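You operate a simulated robot arm through the tools that you are given. There is no shell and no other tool. Be economical: measure what you need, move in short steps, check, and stop when the job is done.

The job below is to be done with a simulated robot arm. You get a single attempt, and the scene is never put back.

JOB
Stand the 50 mm yellow tape roll from the sewing bench top beside the purple film scrap. It goes on the side that lies toward x +0.0, y +1.0 (a direction in the base frame), with about 3 cm between them.
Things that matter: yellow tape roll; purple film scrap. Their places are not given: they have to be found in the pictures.

The check looks at the end state, three seconds after you hand in, the way a careful person would. Anything else that was tipped, shoved, dropped, spilled or broken makes it a failure.

ROBOT AND FRAMES
A 7-joint arm with a two-finger parallel gripper, fixed in place. Base frame: the origin is at the foot of the arm, x ahead of it, y to its left, z up; the work surface is at about z = 0. Lengths are in cm, angles in rad, forces in N, time in s.
With the tool pointing down near the work surface it reaches from about 24 to 62 cm from the base axis. Its first joint turns from -1.152 to 1.152 rad. Payload 2.6 kg.
Tool frame: the origin (TCP) lies between the finger pads and is the grasp point; the fingertips stand 3 cm ahead of it; z points along the fingers, y is the line along which they close. Largest opening 9.4 cm; finger width 2.8, thickness 1; the body of the gripper, 5 by 9.6 cm, starts 5.5 cm behind the TCP.
Orientation is told as [roll, pitch, yaw] about the base's x, y, z axes, in that order, counted from this pose: with the fingers straight down and closing along the base's y, the tool's x points along the base's -x, its y along +y and its z along -z.

CONTROLS
- The arm moves only by the tool move_arm. Its arguments are lists of equal length, an entry for each row: "rot": the turn, a rotation vector about the tool's x, y, z in rad, a list of three; "xyz": the shift along the tool's x, y, z in cm, a list of three; "gripper": the gripper command, from -1 (fully open) to 1 (shut), values between in proportion. In form: {"rot": [[wx, wy, wz], ...], "xyz": [[dx, dy, dz], ...], "gripper": [gripper, ...]}. A call has 1 to 8 rows; each row is the pose to reach, as a shift and turn from the pose commanded when the call began, along the tool's axes at that moment. Each row takes 0.2 s and may step no farther than 5 cm and 0.15 rad from the row before; otherwise, or with a gripper value out of range, the whole call is refused. A pose out of reach is approached as far as the arm can. The call stops where the force on the tool passes 40 N (or 10 N more than at its start, if that is more) or the arm is blocked; 0.2 s more then pass. The fingers move at their own pace (about 7.2 cm/s each) and stop on an object; they squeeze with about 36 N. The grip force told is the motor's: it shows also when the fingers shut on nothing. Time passes only in rows, and 0.2 s behind the last, so rows that repeat a pose let the fingers close. The reply holds the time, the measured pose of the TCP, the force on the tool along the base axes, the opening and the grip force, in the units named above and with some noise, and new pictures: "pictures" is both (left out), scene, wrist or none.
- Cameras (640 x 400 px; columns grow to the right, rows downward): "scene" is fixed at [4.37, 43.03, 55.8]; the picture's right is [-0.72, -0.69, 0.00], its down [-0.44, 0.46, -0.77] and it looks along [0.54, -0.56, -0.63] (base axes); focal length 309 px, centre (320, 200). "wrist" rides on the gripper at [-3.7, 0, -5.8] in the tool frame; the picture's right is [0.00, -1.00, 0.00], its down [0.97, 0.00, -0.24] and it looks along [0.24, 0.00, 0.97] (tool axes); focal length 218 px, centre (320, 200).
- probe_pixels(camera, pixels): for up to 12 pixels [column, row] of the newest picture of that camera ("zoom" is the newest enlarged one), the place [x, y, z] in the base frame of the surface seen there, good to about 0.3 cm, but the place of the scene camera against the robot may be out by one fixed shift of up to 1.2 cm in any direction. No time passes.
- inspect(camera, box): a new picture of the part [left, top, right, bottom] of that camera's present view, enlarged. No time passes.
- hand_in(): hands the job in; it is judged then, once.

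Work in short steps. Measure before you move; look again where a grasp or a placing could have gone wrong, and mend it. You have 60 turns and 120 pictures in all, those below and enlarged ones among them. Open the gripper and draw the arm clear of the work before you hand the job in, unless the task says otherwise; then end with one line.

The tools are called after "Emit:" as a command line: name --argument value ..., lists and objects as JSON in quotes. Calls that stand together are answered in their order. move_arm: Moves the arm, as the interface text tells. Its arguments: {"type":"object","properties":{"rot":{"type":"array","items":{"type":"array","items":{"type":"number"}}},"xyz":{"type":"array","items":{"type":"array","items":{"type":"number"}}},"gripper":{"type":"array","items":{"type":"number"}},"pictures":{"type":"string","enum":["both","scene","wrist","none"]}},"required":["rot","xyz","gripper"]} The other tools are called the same way: probe_pixels (camera, pixels) gives the place of the surface under pixels of a picture; inspect (camera, box) takes an enlarged picture of a part of a camera's view; hand_in () hands the job in.

At the start:

```text
t: 0.0
tcp_pos: [47.61, 6.36, 25.42]
orientation: [-0.001, 0.001, 0.0]
wrist_force: [0.2, 0.1, -0.4]
finger_gap: 9.38
grip_force: 0.1
```

scene: 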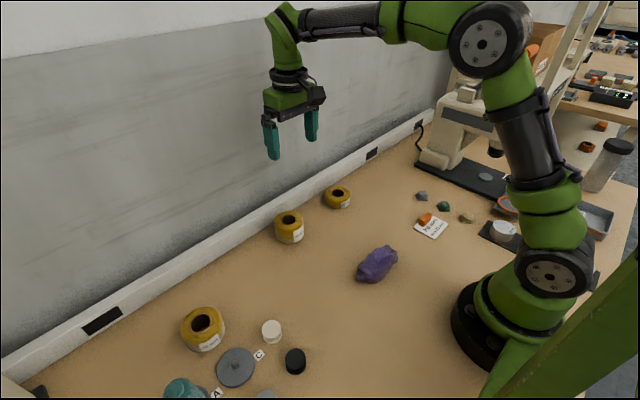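
wrist: 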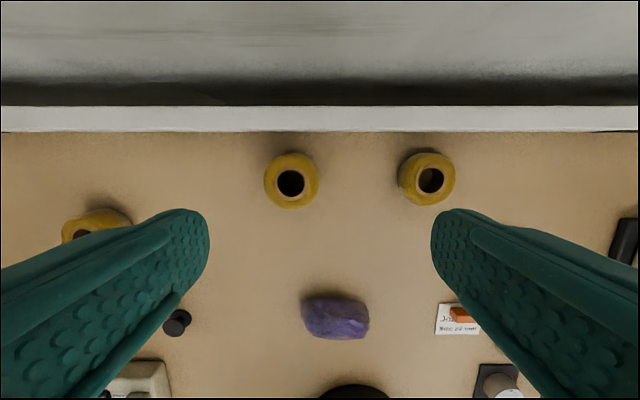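

Three yellow rolls are visible (scene about (203,328), (289,227), (338,197)), so I need to tell which one is 50 mm. I'll zoom in on them.

Emit:
inspect --camera "scene" --box '[260, 170, 370, 250]'

Emit:
inspect --camera "scene" --box '[160, 290, 320, 400]'

Emit:
probe_pixels --camera "scene" --pixels '[[190, 318], [216, 316], [205, 311], [280, 217], [299, 218], [288, 235], [330, 190], [347, 191], [377, 262], [360, 275], [393, 255], [205, 345]]'

```text
5.00 times, centred on (315, 210) of scene
```

zoom: 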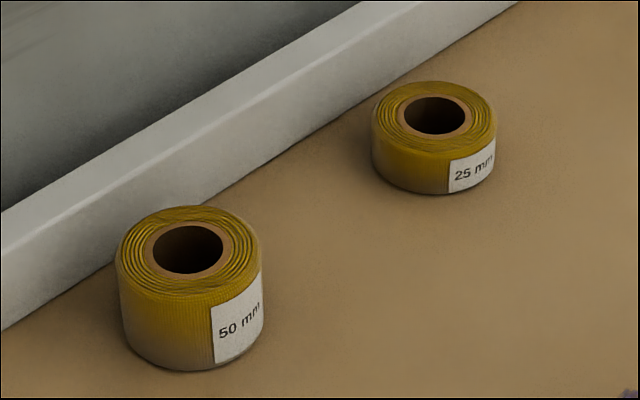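

```text
3.64 times, centred on (240, 345) of scene
```

zoom: 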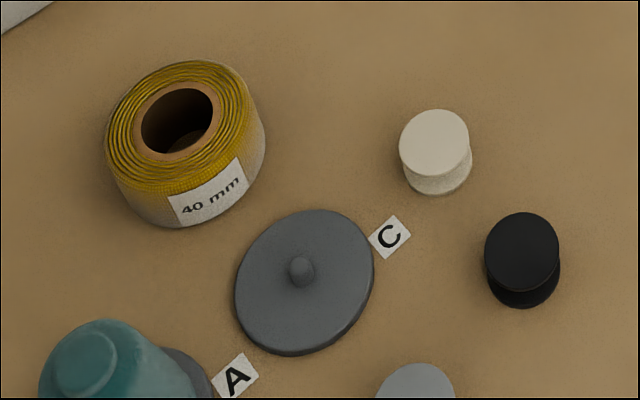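

```text
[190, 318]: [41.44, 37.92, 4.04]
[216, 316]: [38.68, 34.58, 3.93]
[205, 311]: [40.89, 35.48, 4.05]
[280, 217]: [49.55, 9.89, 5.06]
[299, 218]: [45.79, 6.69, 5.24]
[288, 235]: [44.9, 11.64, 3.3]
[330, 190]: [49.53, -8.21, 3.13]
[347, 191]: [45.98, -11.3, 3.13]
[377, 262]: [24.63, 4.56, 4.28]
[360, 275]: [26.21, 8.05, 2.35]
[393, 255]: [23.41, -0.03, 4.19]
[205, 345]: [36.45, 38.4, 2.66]
```

The 50 mm roll is the middle one in the scene picture (289,227), which is the wrist's left one at (291,180). I'll measure it and the purple scrap with the wrist camera, which has no fixed offset.

Emit:
probe_pixels --camera "wrist" --pixels '[[267, 181], [316, 181], [291, 157], [291, 204], [304, 318], [320, 318], [340, 318], [367, 318], [335, 300], [335, 336], [312, 300], [280, 320]]'

Emit:
inspect --camera "wrist" --box '[240, 260, 420, 370]'

Emit:
inspect --camera "wrist" --box '[240, 130, 480, 280]'

Emit:
inspect --camera "scene" --box '[320, 210, 460, 300]'

```text
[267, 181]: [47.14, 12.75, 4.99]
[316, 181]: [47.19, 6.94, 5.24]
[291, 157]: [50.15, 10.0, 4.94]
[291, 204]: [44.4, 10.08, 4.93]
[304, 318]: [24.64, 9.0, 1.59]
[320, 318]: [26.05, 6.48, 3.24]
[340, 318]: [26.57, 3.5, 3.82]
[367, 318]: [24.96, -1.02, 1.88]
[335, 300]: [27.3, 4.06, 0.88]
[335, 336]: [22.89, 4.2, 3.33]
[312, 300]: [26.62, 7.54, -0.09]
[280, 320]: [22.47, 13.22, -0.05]
```

```text
3.56 times, centred on (330, 315) of wrist
```

zoom: 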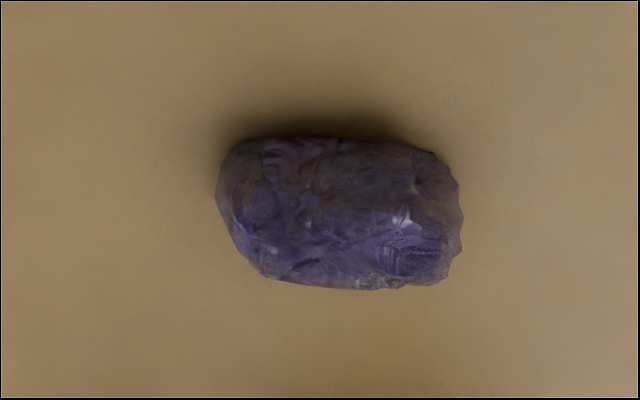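

```text
2.67 times, centred on (360, 205) of wrist
```

zoom: 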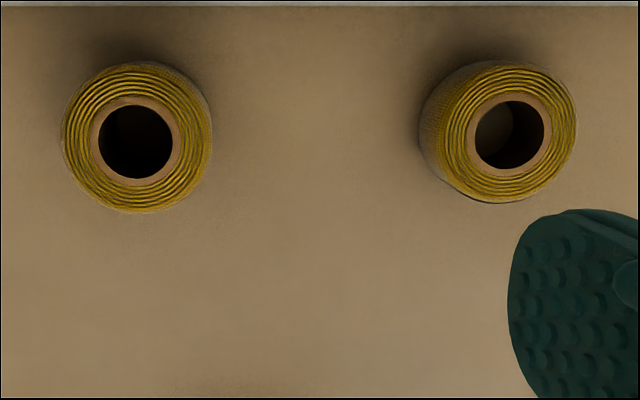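

```text
4.44 times, centred on (390, 255) of scene
```

zoom: 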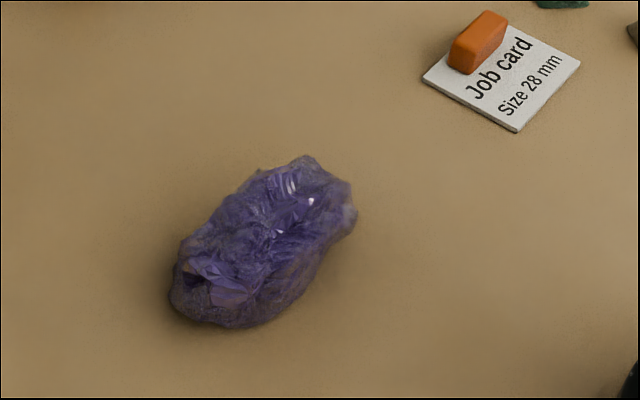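

The 50 mm roll centre is about (47.2, 9.95) with diameter 6 and height 5. The scrap spans roughly y −1.5 to 9.1 around x 24.5. I move above the roll to z≈13 and re-measure.

Emit:
move_arm --rot '[[0, 0, 0], [0, 0, 0], [0, 0, 0], [0, 0, 0]]' --xyz '[[0.2, 1.8, 2], [0.4, 3.6, 5], [0.4, 3.6, 9], [0.4, 3.6, 12]]' --gripper '[-1, -1, -1, -1]'

```text
t: 1.0
tcp_pos: [47.14, 10.12, 13.34]
orientation: [-0.002, 0.0, 0.0]
wrist_force: [-0.5, 0.2, -0.2]
finger_gap: 9.38
grip_force: 0.0
```

scene: 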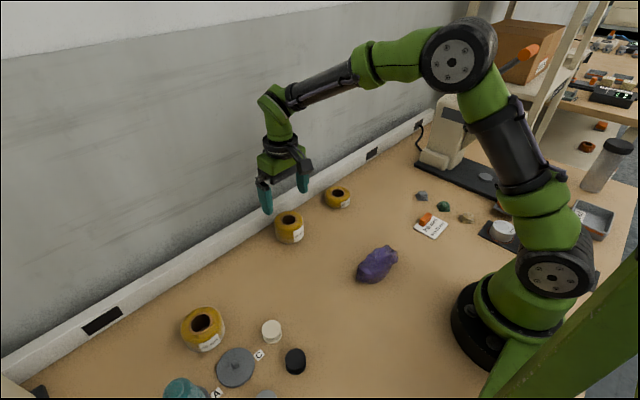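
wrist: 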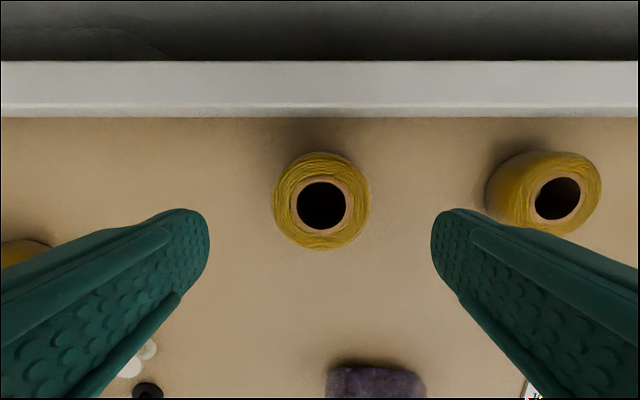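

The roll sits centred between the fingers at (321,205). I'll check its exact centre and the plinth distance.

Emit:
probe_pixels --camera "wrist" --pixels '[[277, 205], [366, 205], [321, 158], [321, 245], [300, 105], [300, 62], [300, 116], [321, 205], [350, 366], [335, 375]]'

```text
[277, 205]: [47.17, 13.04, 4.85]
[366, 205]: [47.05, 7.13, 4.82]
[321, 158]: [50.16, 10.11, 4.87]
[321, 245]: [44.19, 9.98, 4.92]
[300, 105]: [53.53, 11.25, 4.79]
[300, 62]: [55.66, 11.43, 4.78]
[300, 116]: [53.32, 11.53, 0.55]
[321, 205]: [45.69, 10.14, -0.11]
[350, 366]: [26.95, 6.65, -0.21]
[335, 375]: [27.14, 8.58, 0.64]
```

The roll centre is (47.15, 10.08), already under the TCP, and the plinth at x 53.4 is clear. I descend to z≈3.7 and close.

Emit:
move_arm --rot '[[0, 0, 0], [0, 0, 0], [0, 0, 0], [0, 0, 0], [0, 0, 0], [0, 0, 0], [0, 0, 0]]' --xyz '[[0, 0, 3], [0, 0, 6], [0, 0, 8.5], [0, 0, 9.6], [0, 0, 9.6], [0, 0, 9.6], [0, 0, 9.6]]' --gripper '[-1, -1, -1, -1, 0.6, 1, 1]'

```text
t: 2.6
tcp_pos: [47.37, 10.06, 3.76]
orientation: [-0.001, 0.0, 0.001]
wrist_force: [0.2, -0.7, 0.4]
finger_gap: 7.1
grip_force: 35.7
```

scene: 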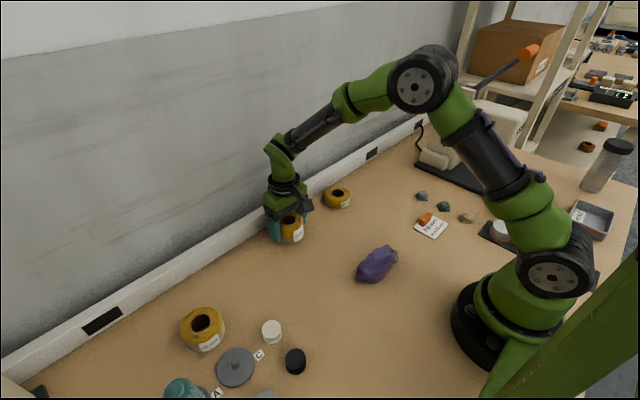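
wrist: 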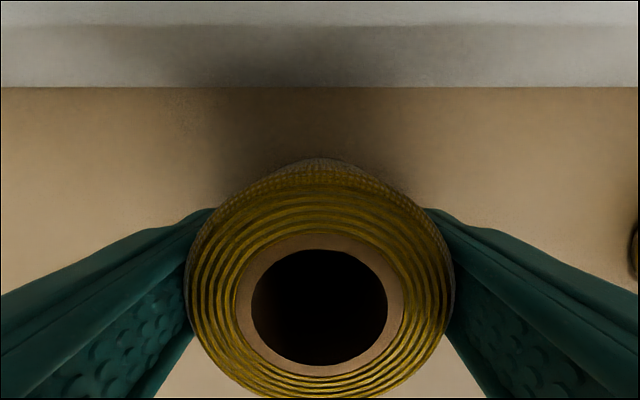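

The grip is firm (gap 7.1, 35.7 N). I lift straight up 10 cm and check the hold.

Emit:
move_arm --rot '[[0, 0, 0], [0, 0, 0], [0, 0, 0], [0, 0, 0], [0, 0, 0]]' --xyz '[[0, 0, 0], [0, 0, -2], [0, 0, -5], [0, 0, -8], [0, 0, -10]]' --gripper '[1, 1, 1, 1, 1]'

```text
t: 3.8
tcp_pos: [47.35, 10.01, 13.66]
orientation: [0.0, 0.001, 0.0]
wrist_force: [-0.4, 0.1, -1.0]
finger_gap: 7.07
grip_force: 35.9
```

scene: 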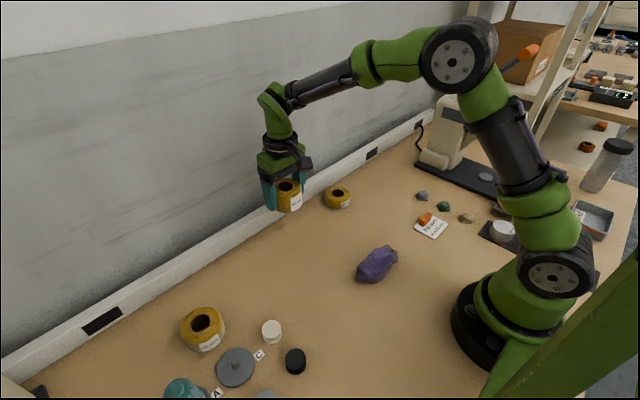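
wrist: 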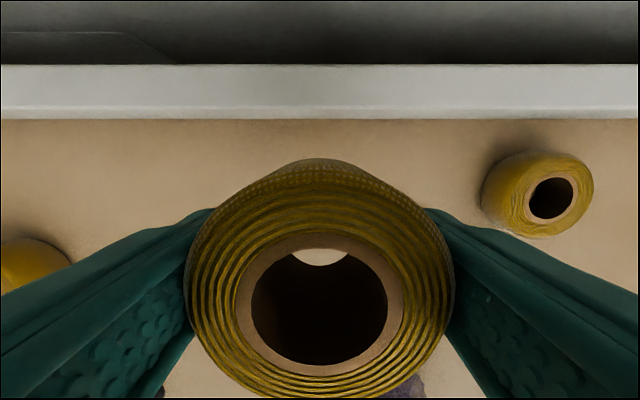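

The roll is held upright and clear. Before carrying it, I'll refine the scrap's +y edge in the scene view, using the 25 mm roll to calibrate the scene offset.

Emit:
inspect --camera "scene" --box '[320, 180, 440, 300]'

Emit:
probe_pixels --camera "wrist" --pixels '[[505, 197], [592, 181], [544, 156], [555, 232]]'

Emit:
probe_pixels --camera "scene" --pixels '[[358, 268], [358, 275], [360, 279], [366, 282], [376, 282], [385, 274], [396, 260], [396, 252], [380, 248], [366, 259], [327, 192], [350, 193]]'

```text
3.33 times, centred on (380, 240) of scene
```

zoom: 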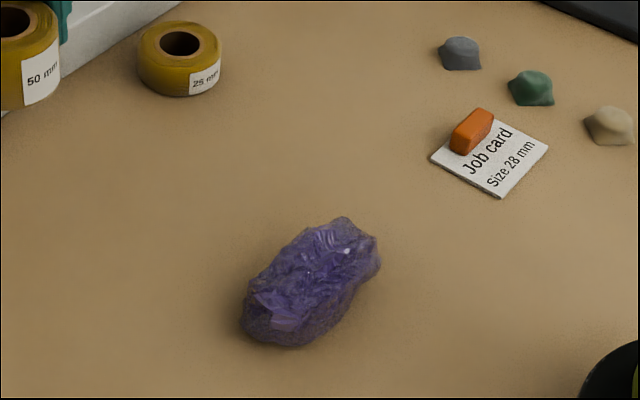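

```text
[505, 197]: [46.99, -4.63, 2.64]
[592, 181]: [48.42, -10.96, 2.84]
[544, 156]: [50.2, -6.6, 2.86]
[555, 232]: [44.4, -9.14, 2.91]
```

```text
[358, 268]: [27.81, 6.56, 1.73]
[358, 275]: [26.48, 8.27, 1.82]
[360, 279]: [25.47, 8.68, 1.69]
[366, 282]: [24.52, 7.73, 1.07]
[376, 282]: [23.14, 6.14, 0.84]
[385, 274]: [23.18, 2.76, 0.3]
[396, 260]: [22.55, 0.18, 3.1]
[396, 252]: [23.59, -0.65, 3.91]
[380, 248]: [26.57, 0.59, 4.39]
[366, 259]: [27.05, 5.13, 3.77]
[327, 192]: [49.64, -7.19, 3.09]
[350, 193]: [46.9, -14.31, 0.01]
```

Comparing wrist and scene for both rolls gives an offset of about (+0.2, +1.0), so the scrap's +y end lies at y≈9.5 and its x centre at ≈25. The target roll centre is (25, 15.8), so I carry it there at height.

Emit:
move_arm --rot '[[0, 0, 0], [0, 0, 0], [0, 0, 0], [0, 0, 0], [0, 0, 0], [0, 0, 0], [0, 0, 0], [0, 0, 0]]' --xyz '[[2, 0.6, 0], [6, 1.6, 0], [10, 2.6, 0], [14, 3.6, 0], [18, 4.7, 0], [21, 5.5, 0], [22.3, 5.8, 0], [22.3, 5.8, 0]]' --gripper '[1, 1, 1, 1, 1, 1, 1, 1]'

```text
t: 5.6
tcp_pos: [24.98, 15.72, 13.7]
orientation: [0.0, 0.001, -0.002]
wrist_force: [0.3, -0.2, 0.1]
finger_gap: 7.09
grip_force: 35.6
```

scene: 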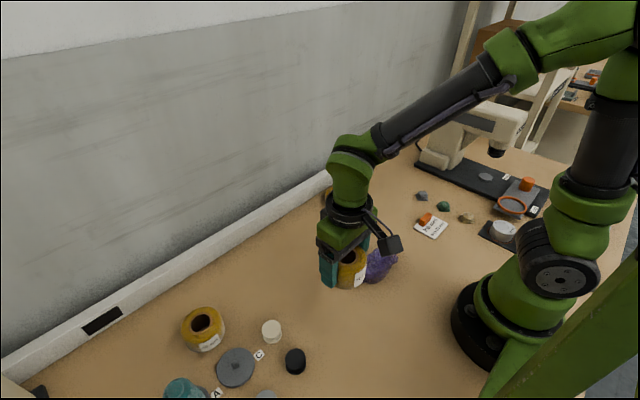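
wrist: 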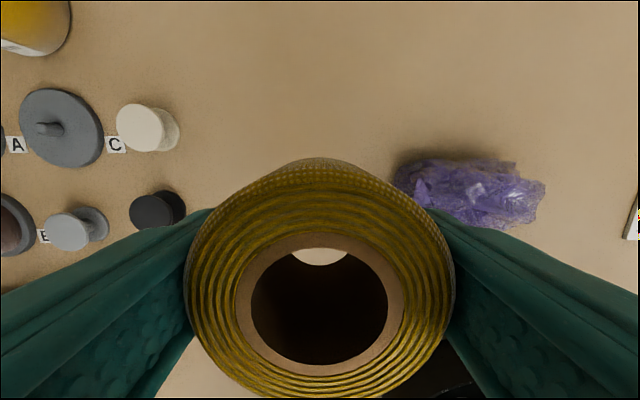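

The wrist view shows the scrap's near end at (396,180) and a black cap at (158,208). I'll probe both before descending.

Emit:
probe_pixels --camera "wrist" --pixels '[[396, 183], [398, 178], [400, 188], [412, 200], [400, 165], [435, 160], [480, 163], [520, 168], [535, 215], [490, 224], [450, 215], [185, 205]]'

Emit:
inspect --camera "wrist" --box '[370, 130, 570, 250]'

```text
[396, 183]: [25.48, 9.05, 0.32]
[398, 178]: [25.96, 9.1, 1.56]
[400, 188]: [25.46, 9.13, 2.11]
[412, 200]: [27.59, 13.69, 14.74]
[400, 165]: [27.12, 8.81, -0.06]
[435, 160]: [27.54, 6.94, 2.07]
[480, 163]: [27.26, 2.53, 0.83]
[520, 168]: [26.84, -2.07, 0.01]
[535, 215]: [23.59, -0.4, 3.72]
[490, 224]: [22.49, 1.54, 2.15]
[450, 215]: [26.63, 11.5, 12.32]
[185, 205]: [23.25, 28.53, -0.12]
```

```text
3.20 times, centred on (470, 190) of wrist
```

zoom: 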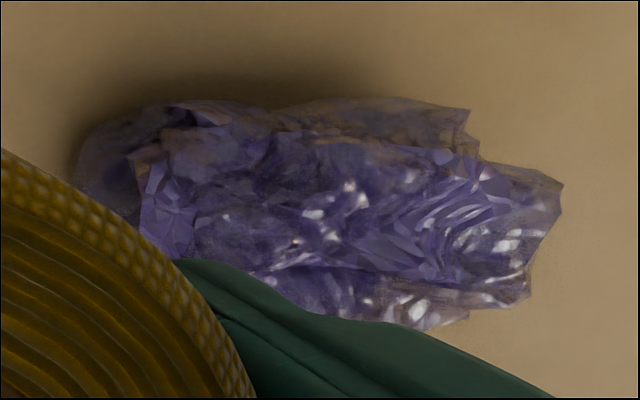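

The scrap's +y edge is y≈9.2 and its centre is x≈24.8, so the gap here will be about 3 cm. I lower to the pick height without releasing yet.

Emit:
move_arm --rot '[[0, 0, 0], [0, 0, 0], [0, 0, 0], [0, 0, 0], [0, 0, 0], [0, 0, 0]]' --xyz '[[0.1, -0.05, 2.5], [0.1, -0.05, 5.5], [0.1, -0.05, 8], [0.1, -0.05, 9.3], [0.1, -0.05, 9.8], [0.1, -0.05, 9.9]]' --gripper '[1, 1, 1, 1, 1, 1]'

```text
t: 7.0
tcp_pos: [24.88, 15.83, 3.78]
orientation: [-0.001, 0.0, -0.001]
wrist_force: [0.2, -0.6, -0.6]
finger_gap: 7.08
grip_force: 35.6
```

scene: 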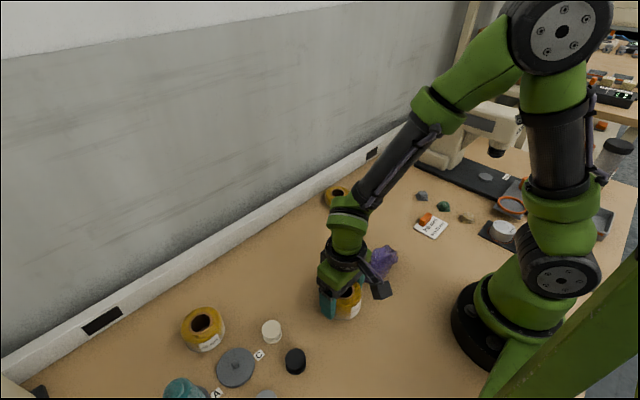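
wrist: 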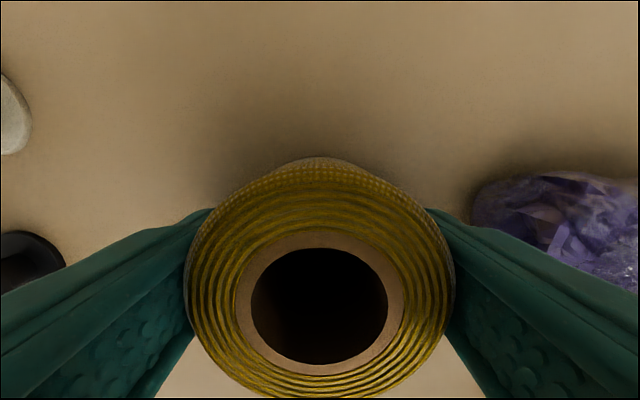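

The roll is at table height beside the scrap, with the scrap's edge at (475,205). I ease down 0.1 cm, then open partly.

Emit:
move_arm --rot '[[0, 0, 0], [0, 0, 0], [0, 0, 0], [0, 0, 0]]' --xyz '[[0, -0.1, 0.1], [0, -0.1, 0.1], [0, -0.1, 0.1], [0, -0.1, 0.1]]' --gripper '[1, -0.6, -0.75, -0.75]' --pictures "wrist"

```text
t: 8.0
tcp_pos: [24.9, 15.68, 3.7]
orientation: [0.0, -0.002, -0.001]
wrist_force: [0.2, 0.4, 0.9]
finger_gap: 8.25
grip_force: 0.1
```

wrist: 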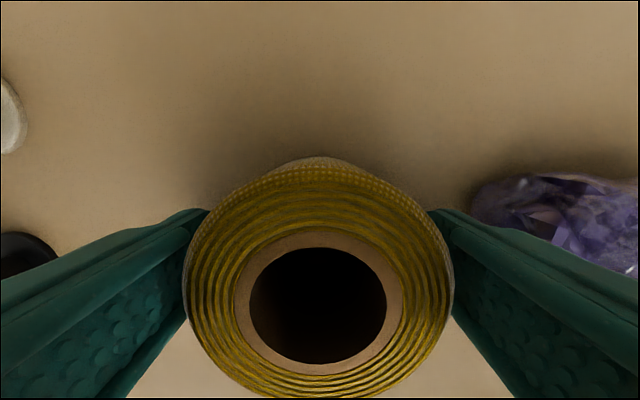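

The fingers are off the roll and it stays put. I rise straight up to look.

Emit:
move_arm --rot '[[0, 0, 0], [0, 0, 0], [0, 0, 0], [0, 0, 0], [0, 0, 0], [0, 0, 0]]' --xyz '[[0, 0, -1], [0, 0, -3], [0, 0, -6], [0, 0, -10], [0, 0, -14], [0, 0, -16]]' --gripper '[-0.75, -0.75, -0.75, -0.75, -1, -1]'

```text
t: 9.4
tcp_pos: [24.81, 15.64, 19.78]
orientation: [-0.001, 0.0, -0.001]
wrist_force: [0.0, -0.6, -0.4]
finger_gap: 9.4
grip_force: 0.2
```

scene: 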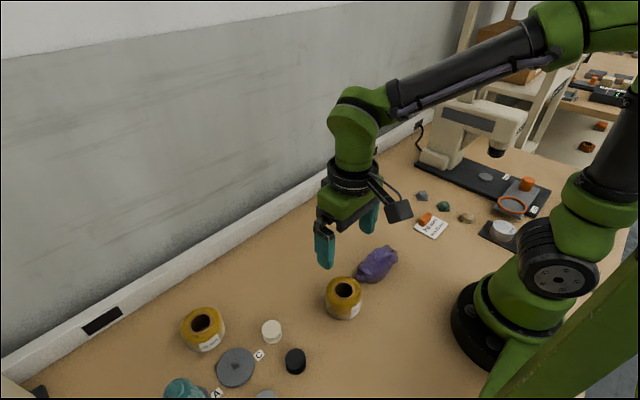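
wrist: 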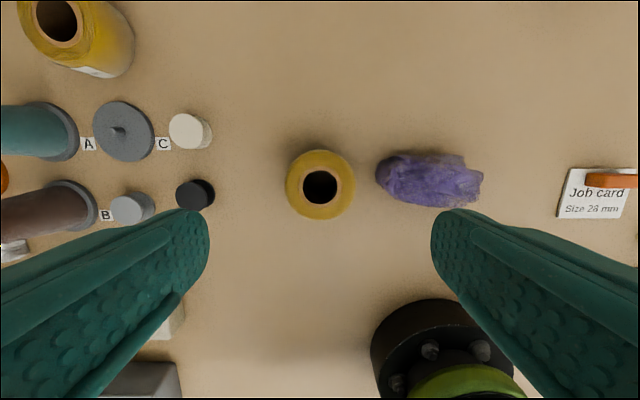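

The roll stands at (320,187) next to the scrap (376–483, 150–207). I'll measure the gap and alignment.

Emit:
probe_pixels --camera "wrist" --pixels '[[289, 187], [351, 187], [320, 155], [320, 217], [377, 172], [379, 180], [395, 155], [430, 155], [430, 203], [470, 158], [460, 203], [482, 178]]'

Emit:
inspect --camera "wrist" --box '[270, 130, 500, 240]'

```text
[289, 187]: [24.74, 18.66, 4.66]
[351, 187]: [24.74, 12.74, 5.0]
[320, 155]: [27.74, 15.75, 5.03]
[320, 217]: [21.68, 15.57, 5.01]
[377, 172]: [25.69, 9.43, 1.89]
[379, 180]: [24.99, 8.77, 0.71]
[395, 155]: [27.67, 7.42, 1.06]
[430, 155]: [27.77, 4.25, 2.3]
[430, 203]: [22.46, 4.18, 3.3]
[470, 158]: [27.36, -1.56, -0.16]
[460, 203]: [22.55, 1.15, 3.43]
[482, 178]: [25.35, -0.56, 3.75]
```

```text
2.78 times, centred on (385, 185) of wrist
```

zoom: 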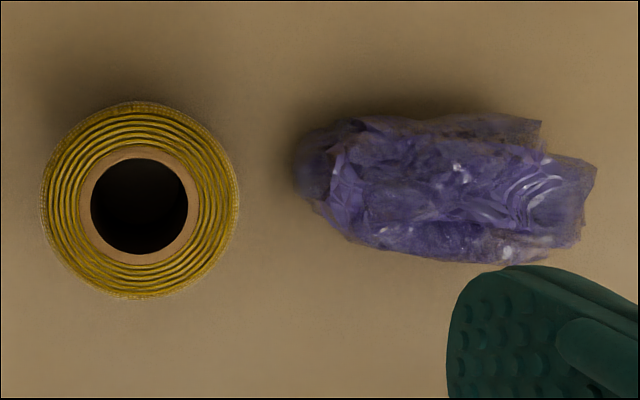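

The roll stands upright at (24.7, 15.7) with about 3 cm to the scrap's end. It is aligned with the scrap and nothing else has moved. The gripper is open and about 12 cm above the roll, so I hand in.

Emit:
hand_in

```text
The job is handed in.
```

The 50 mm yellow tape roll now stands upright about 3 cm from the purple film scrap on its +y side, and the job is handed in.
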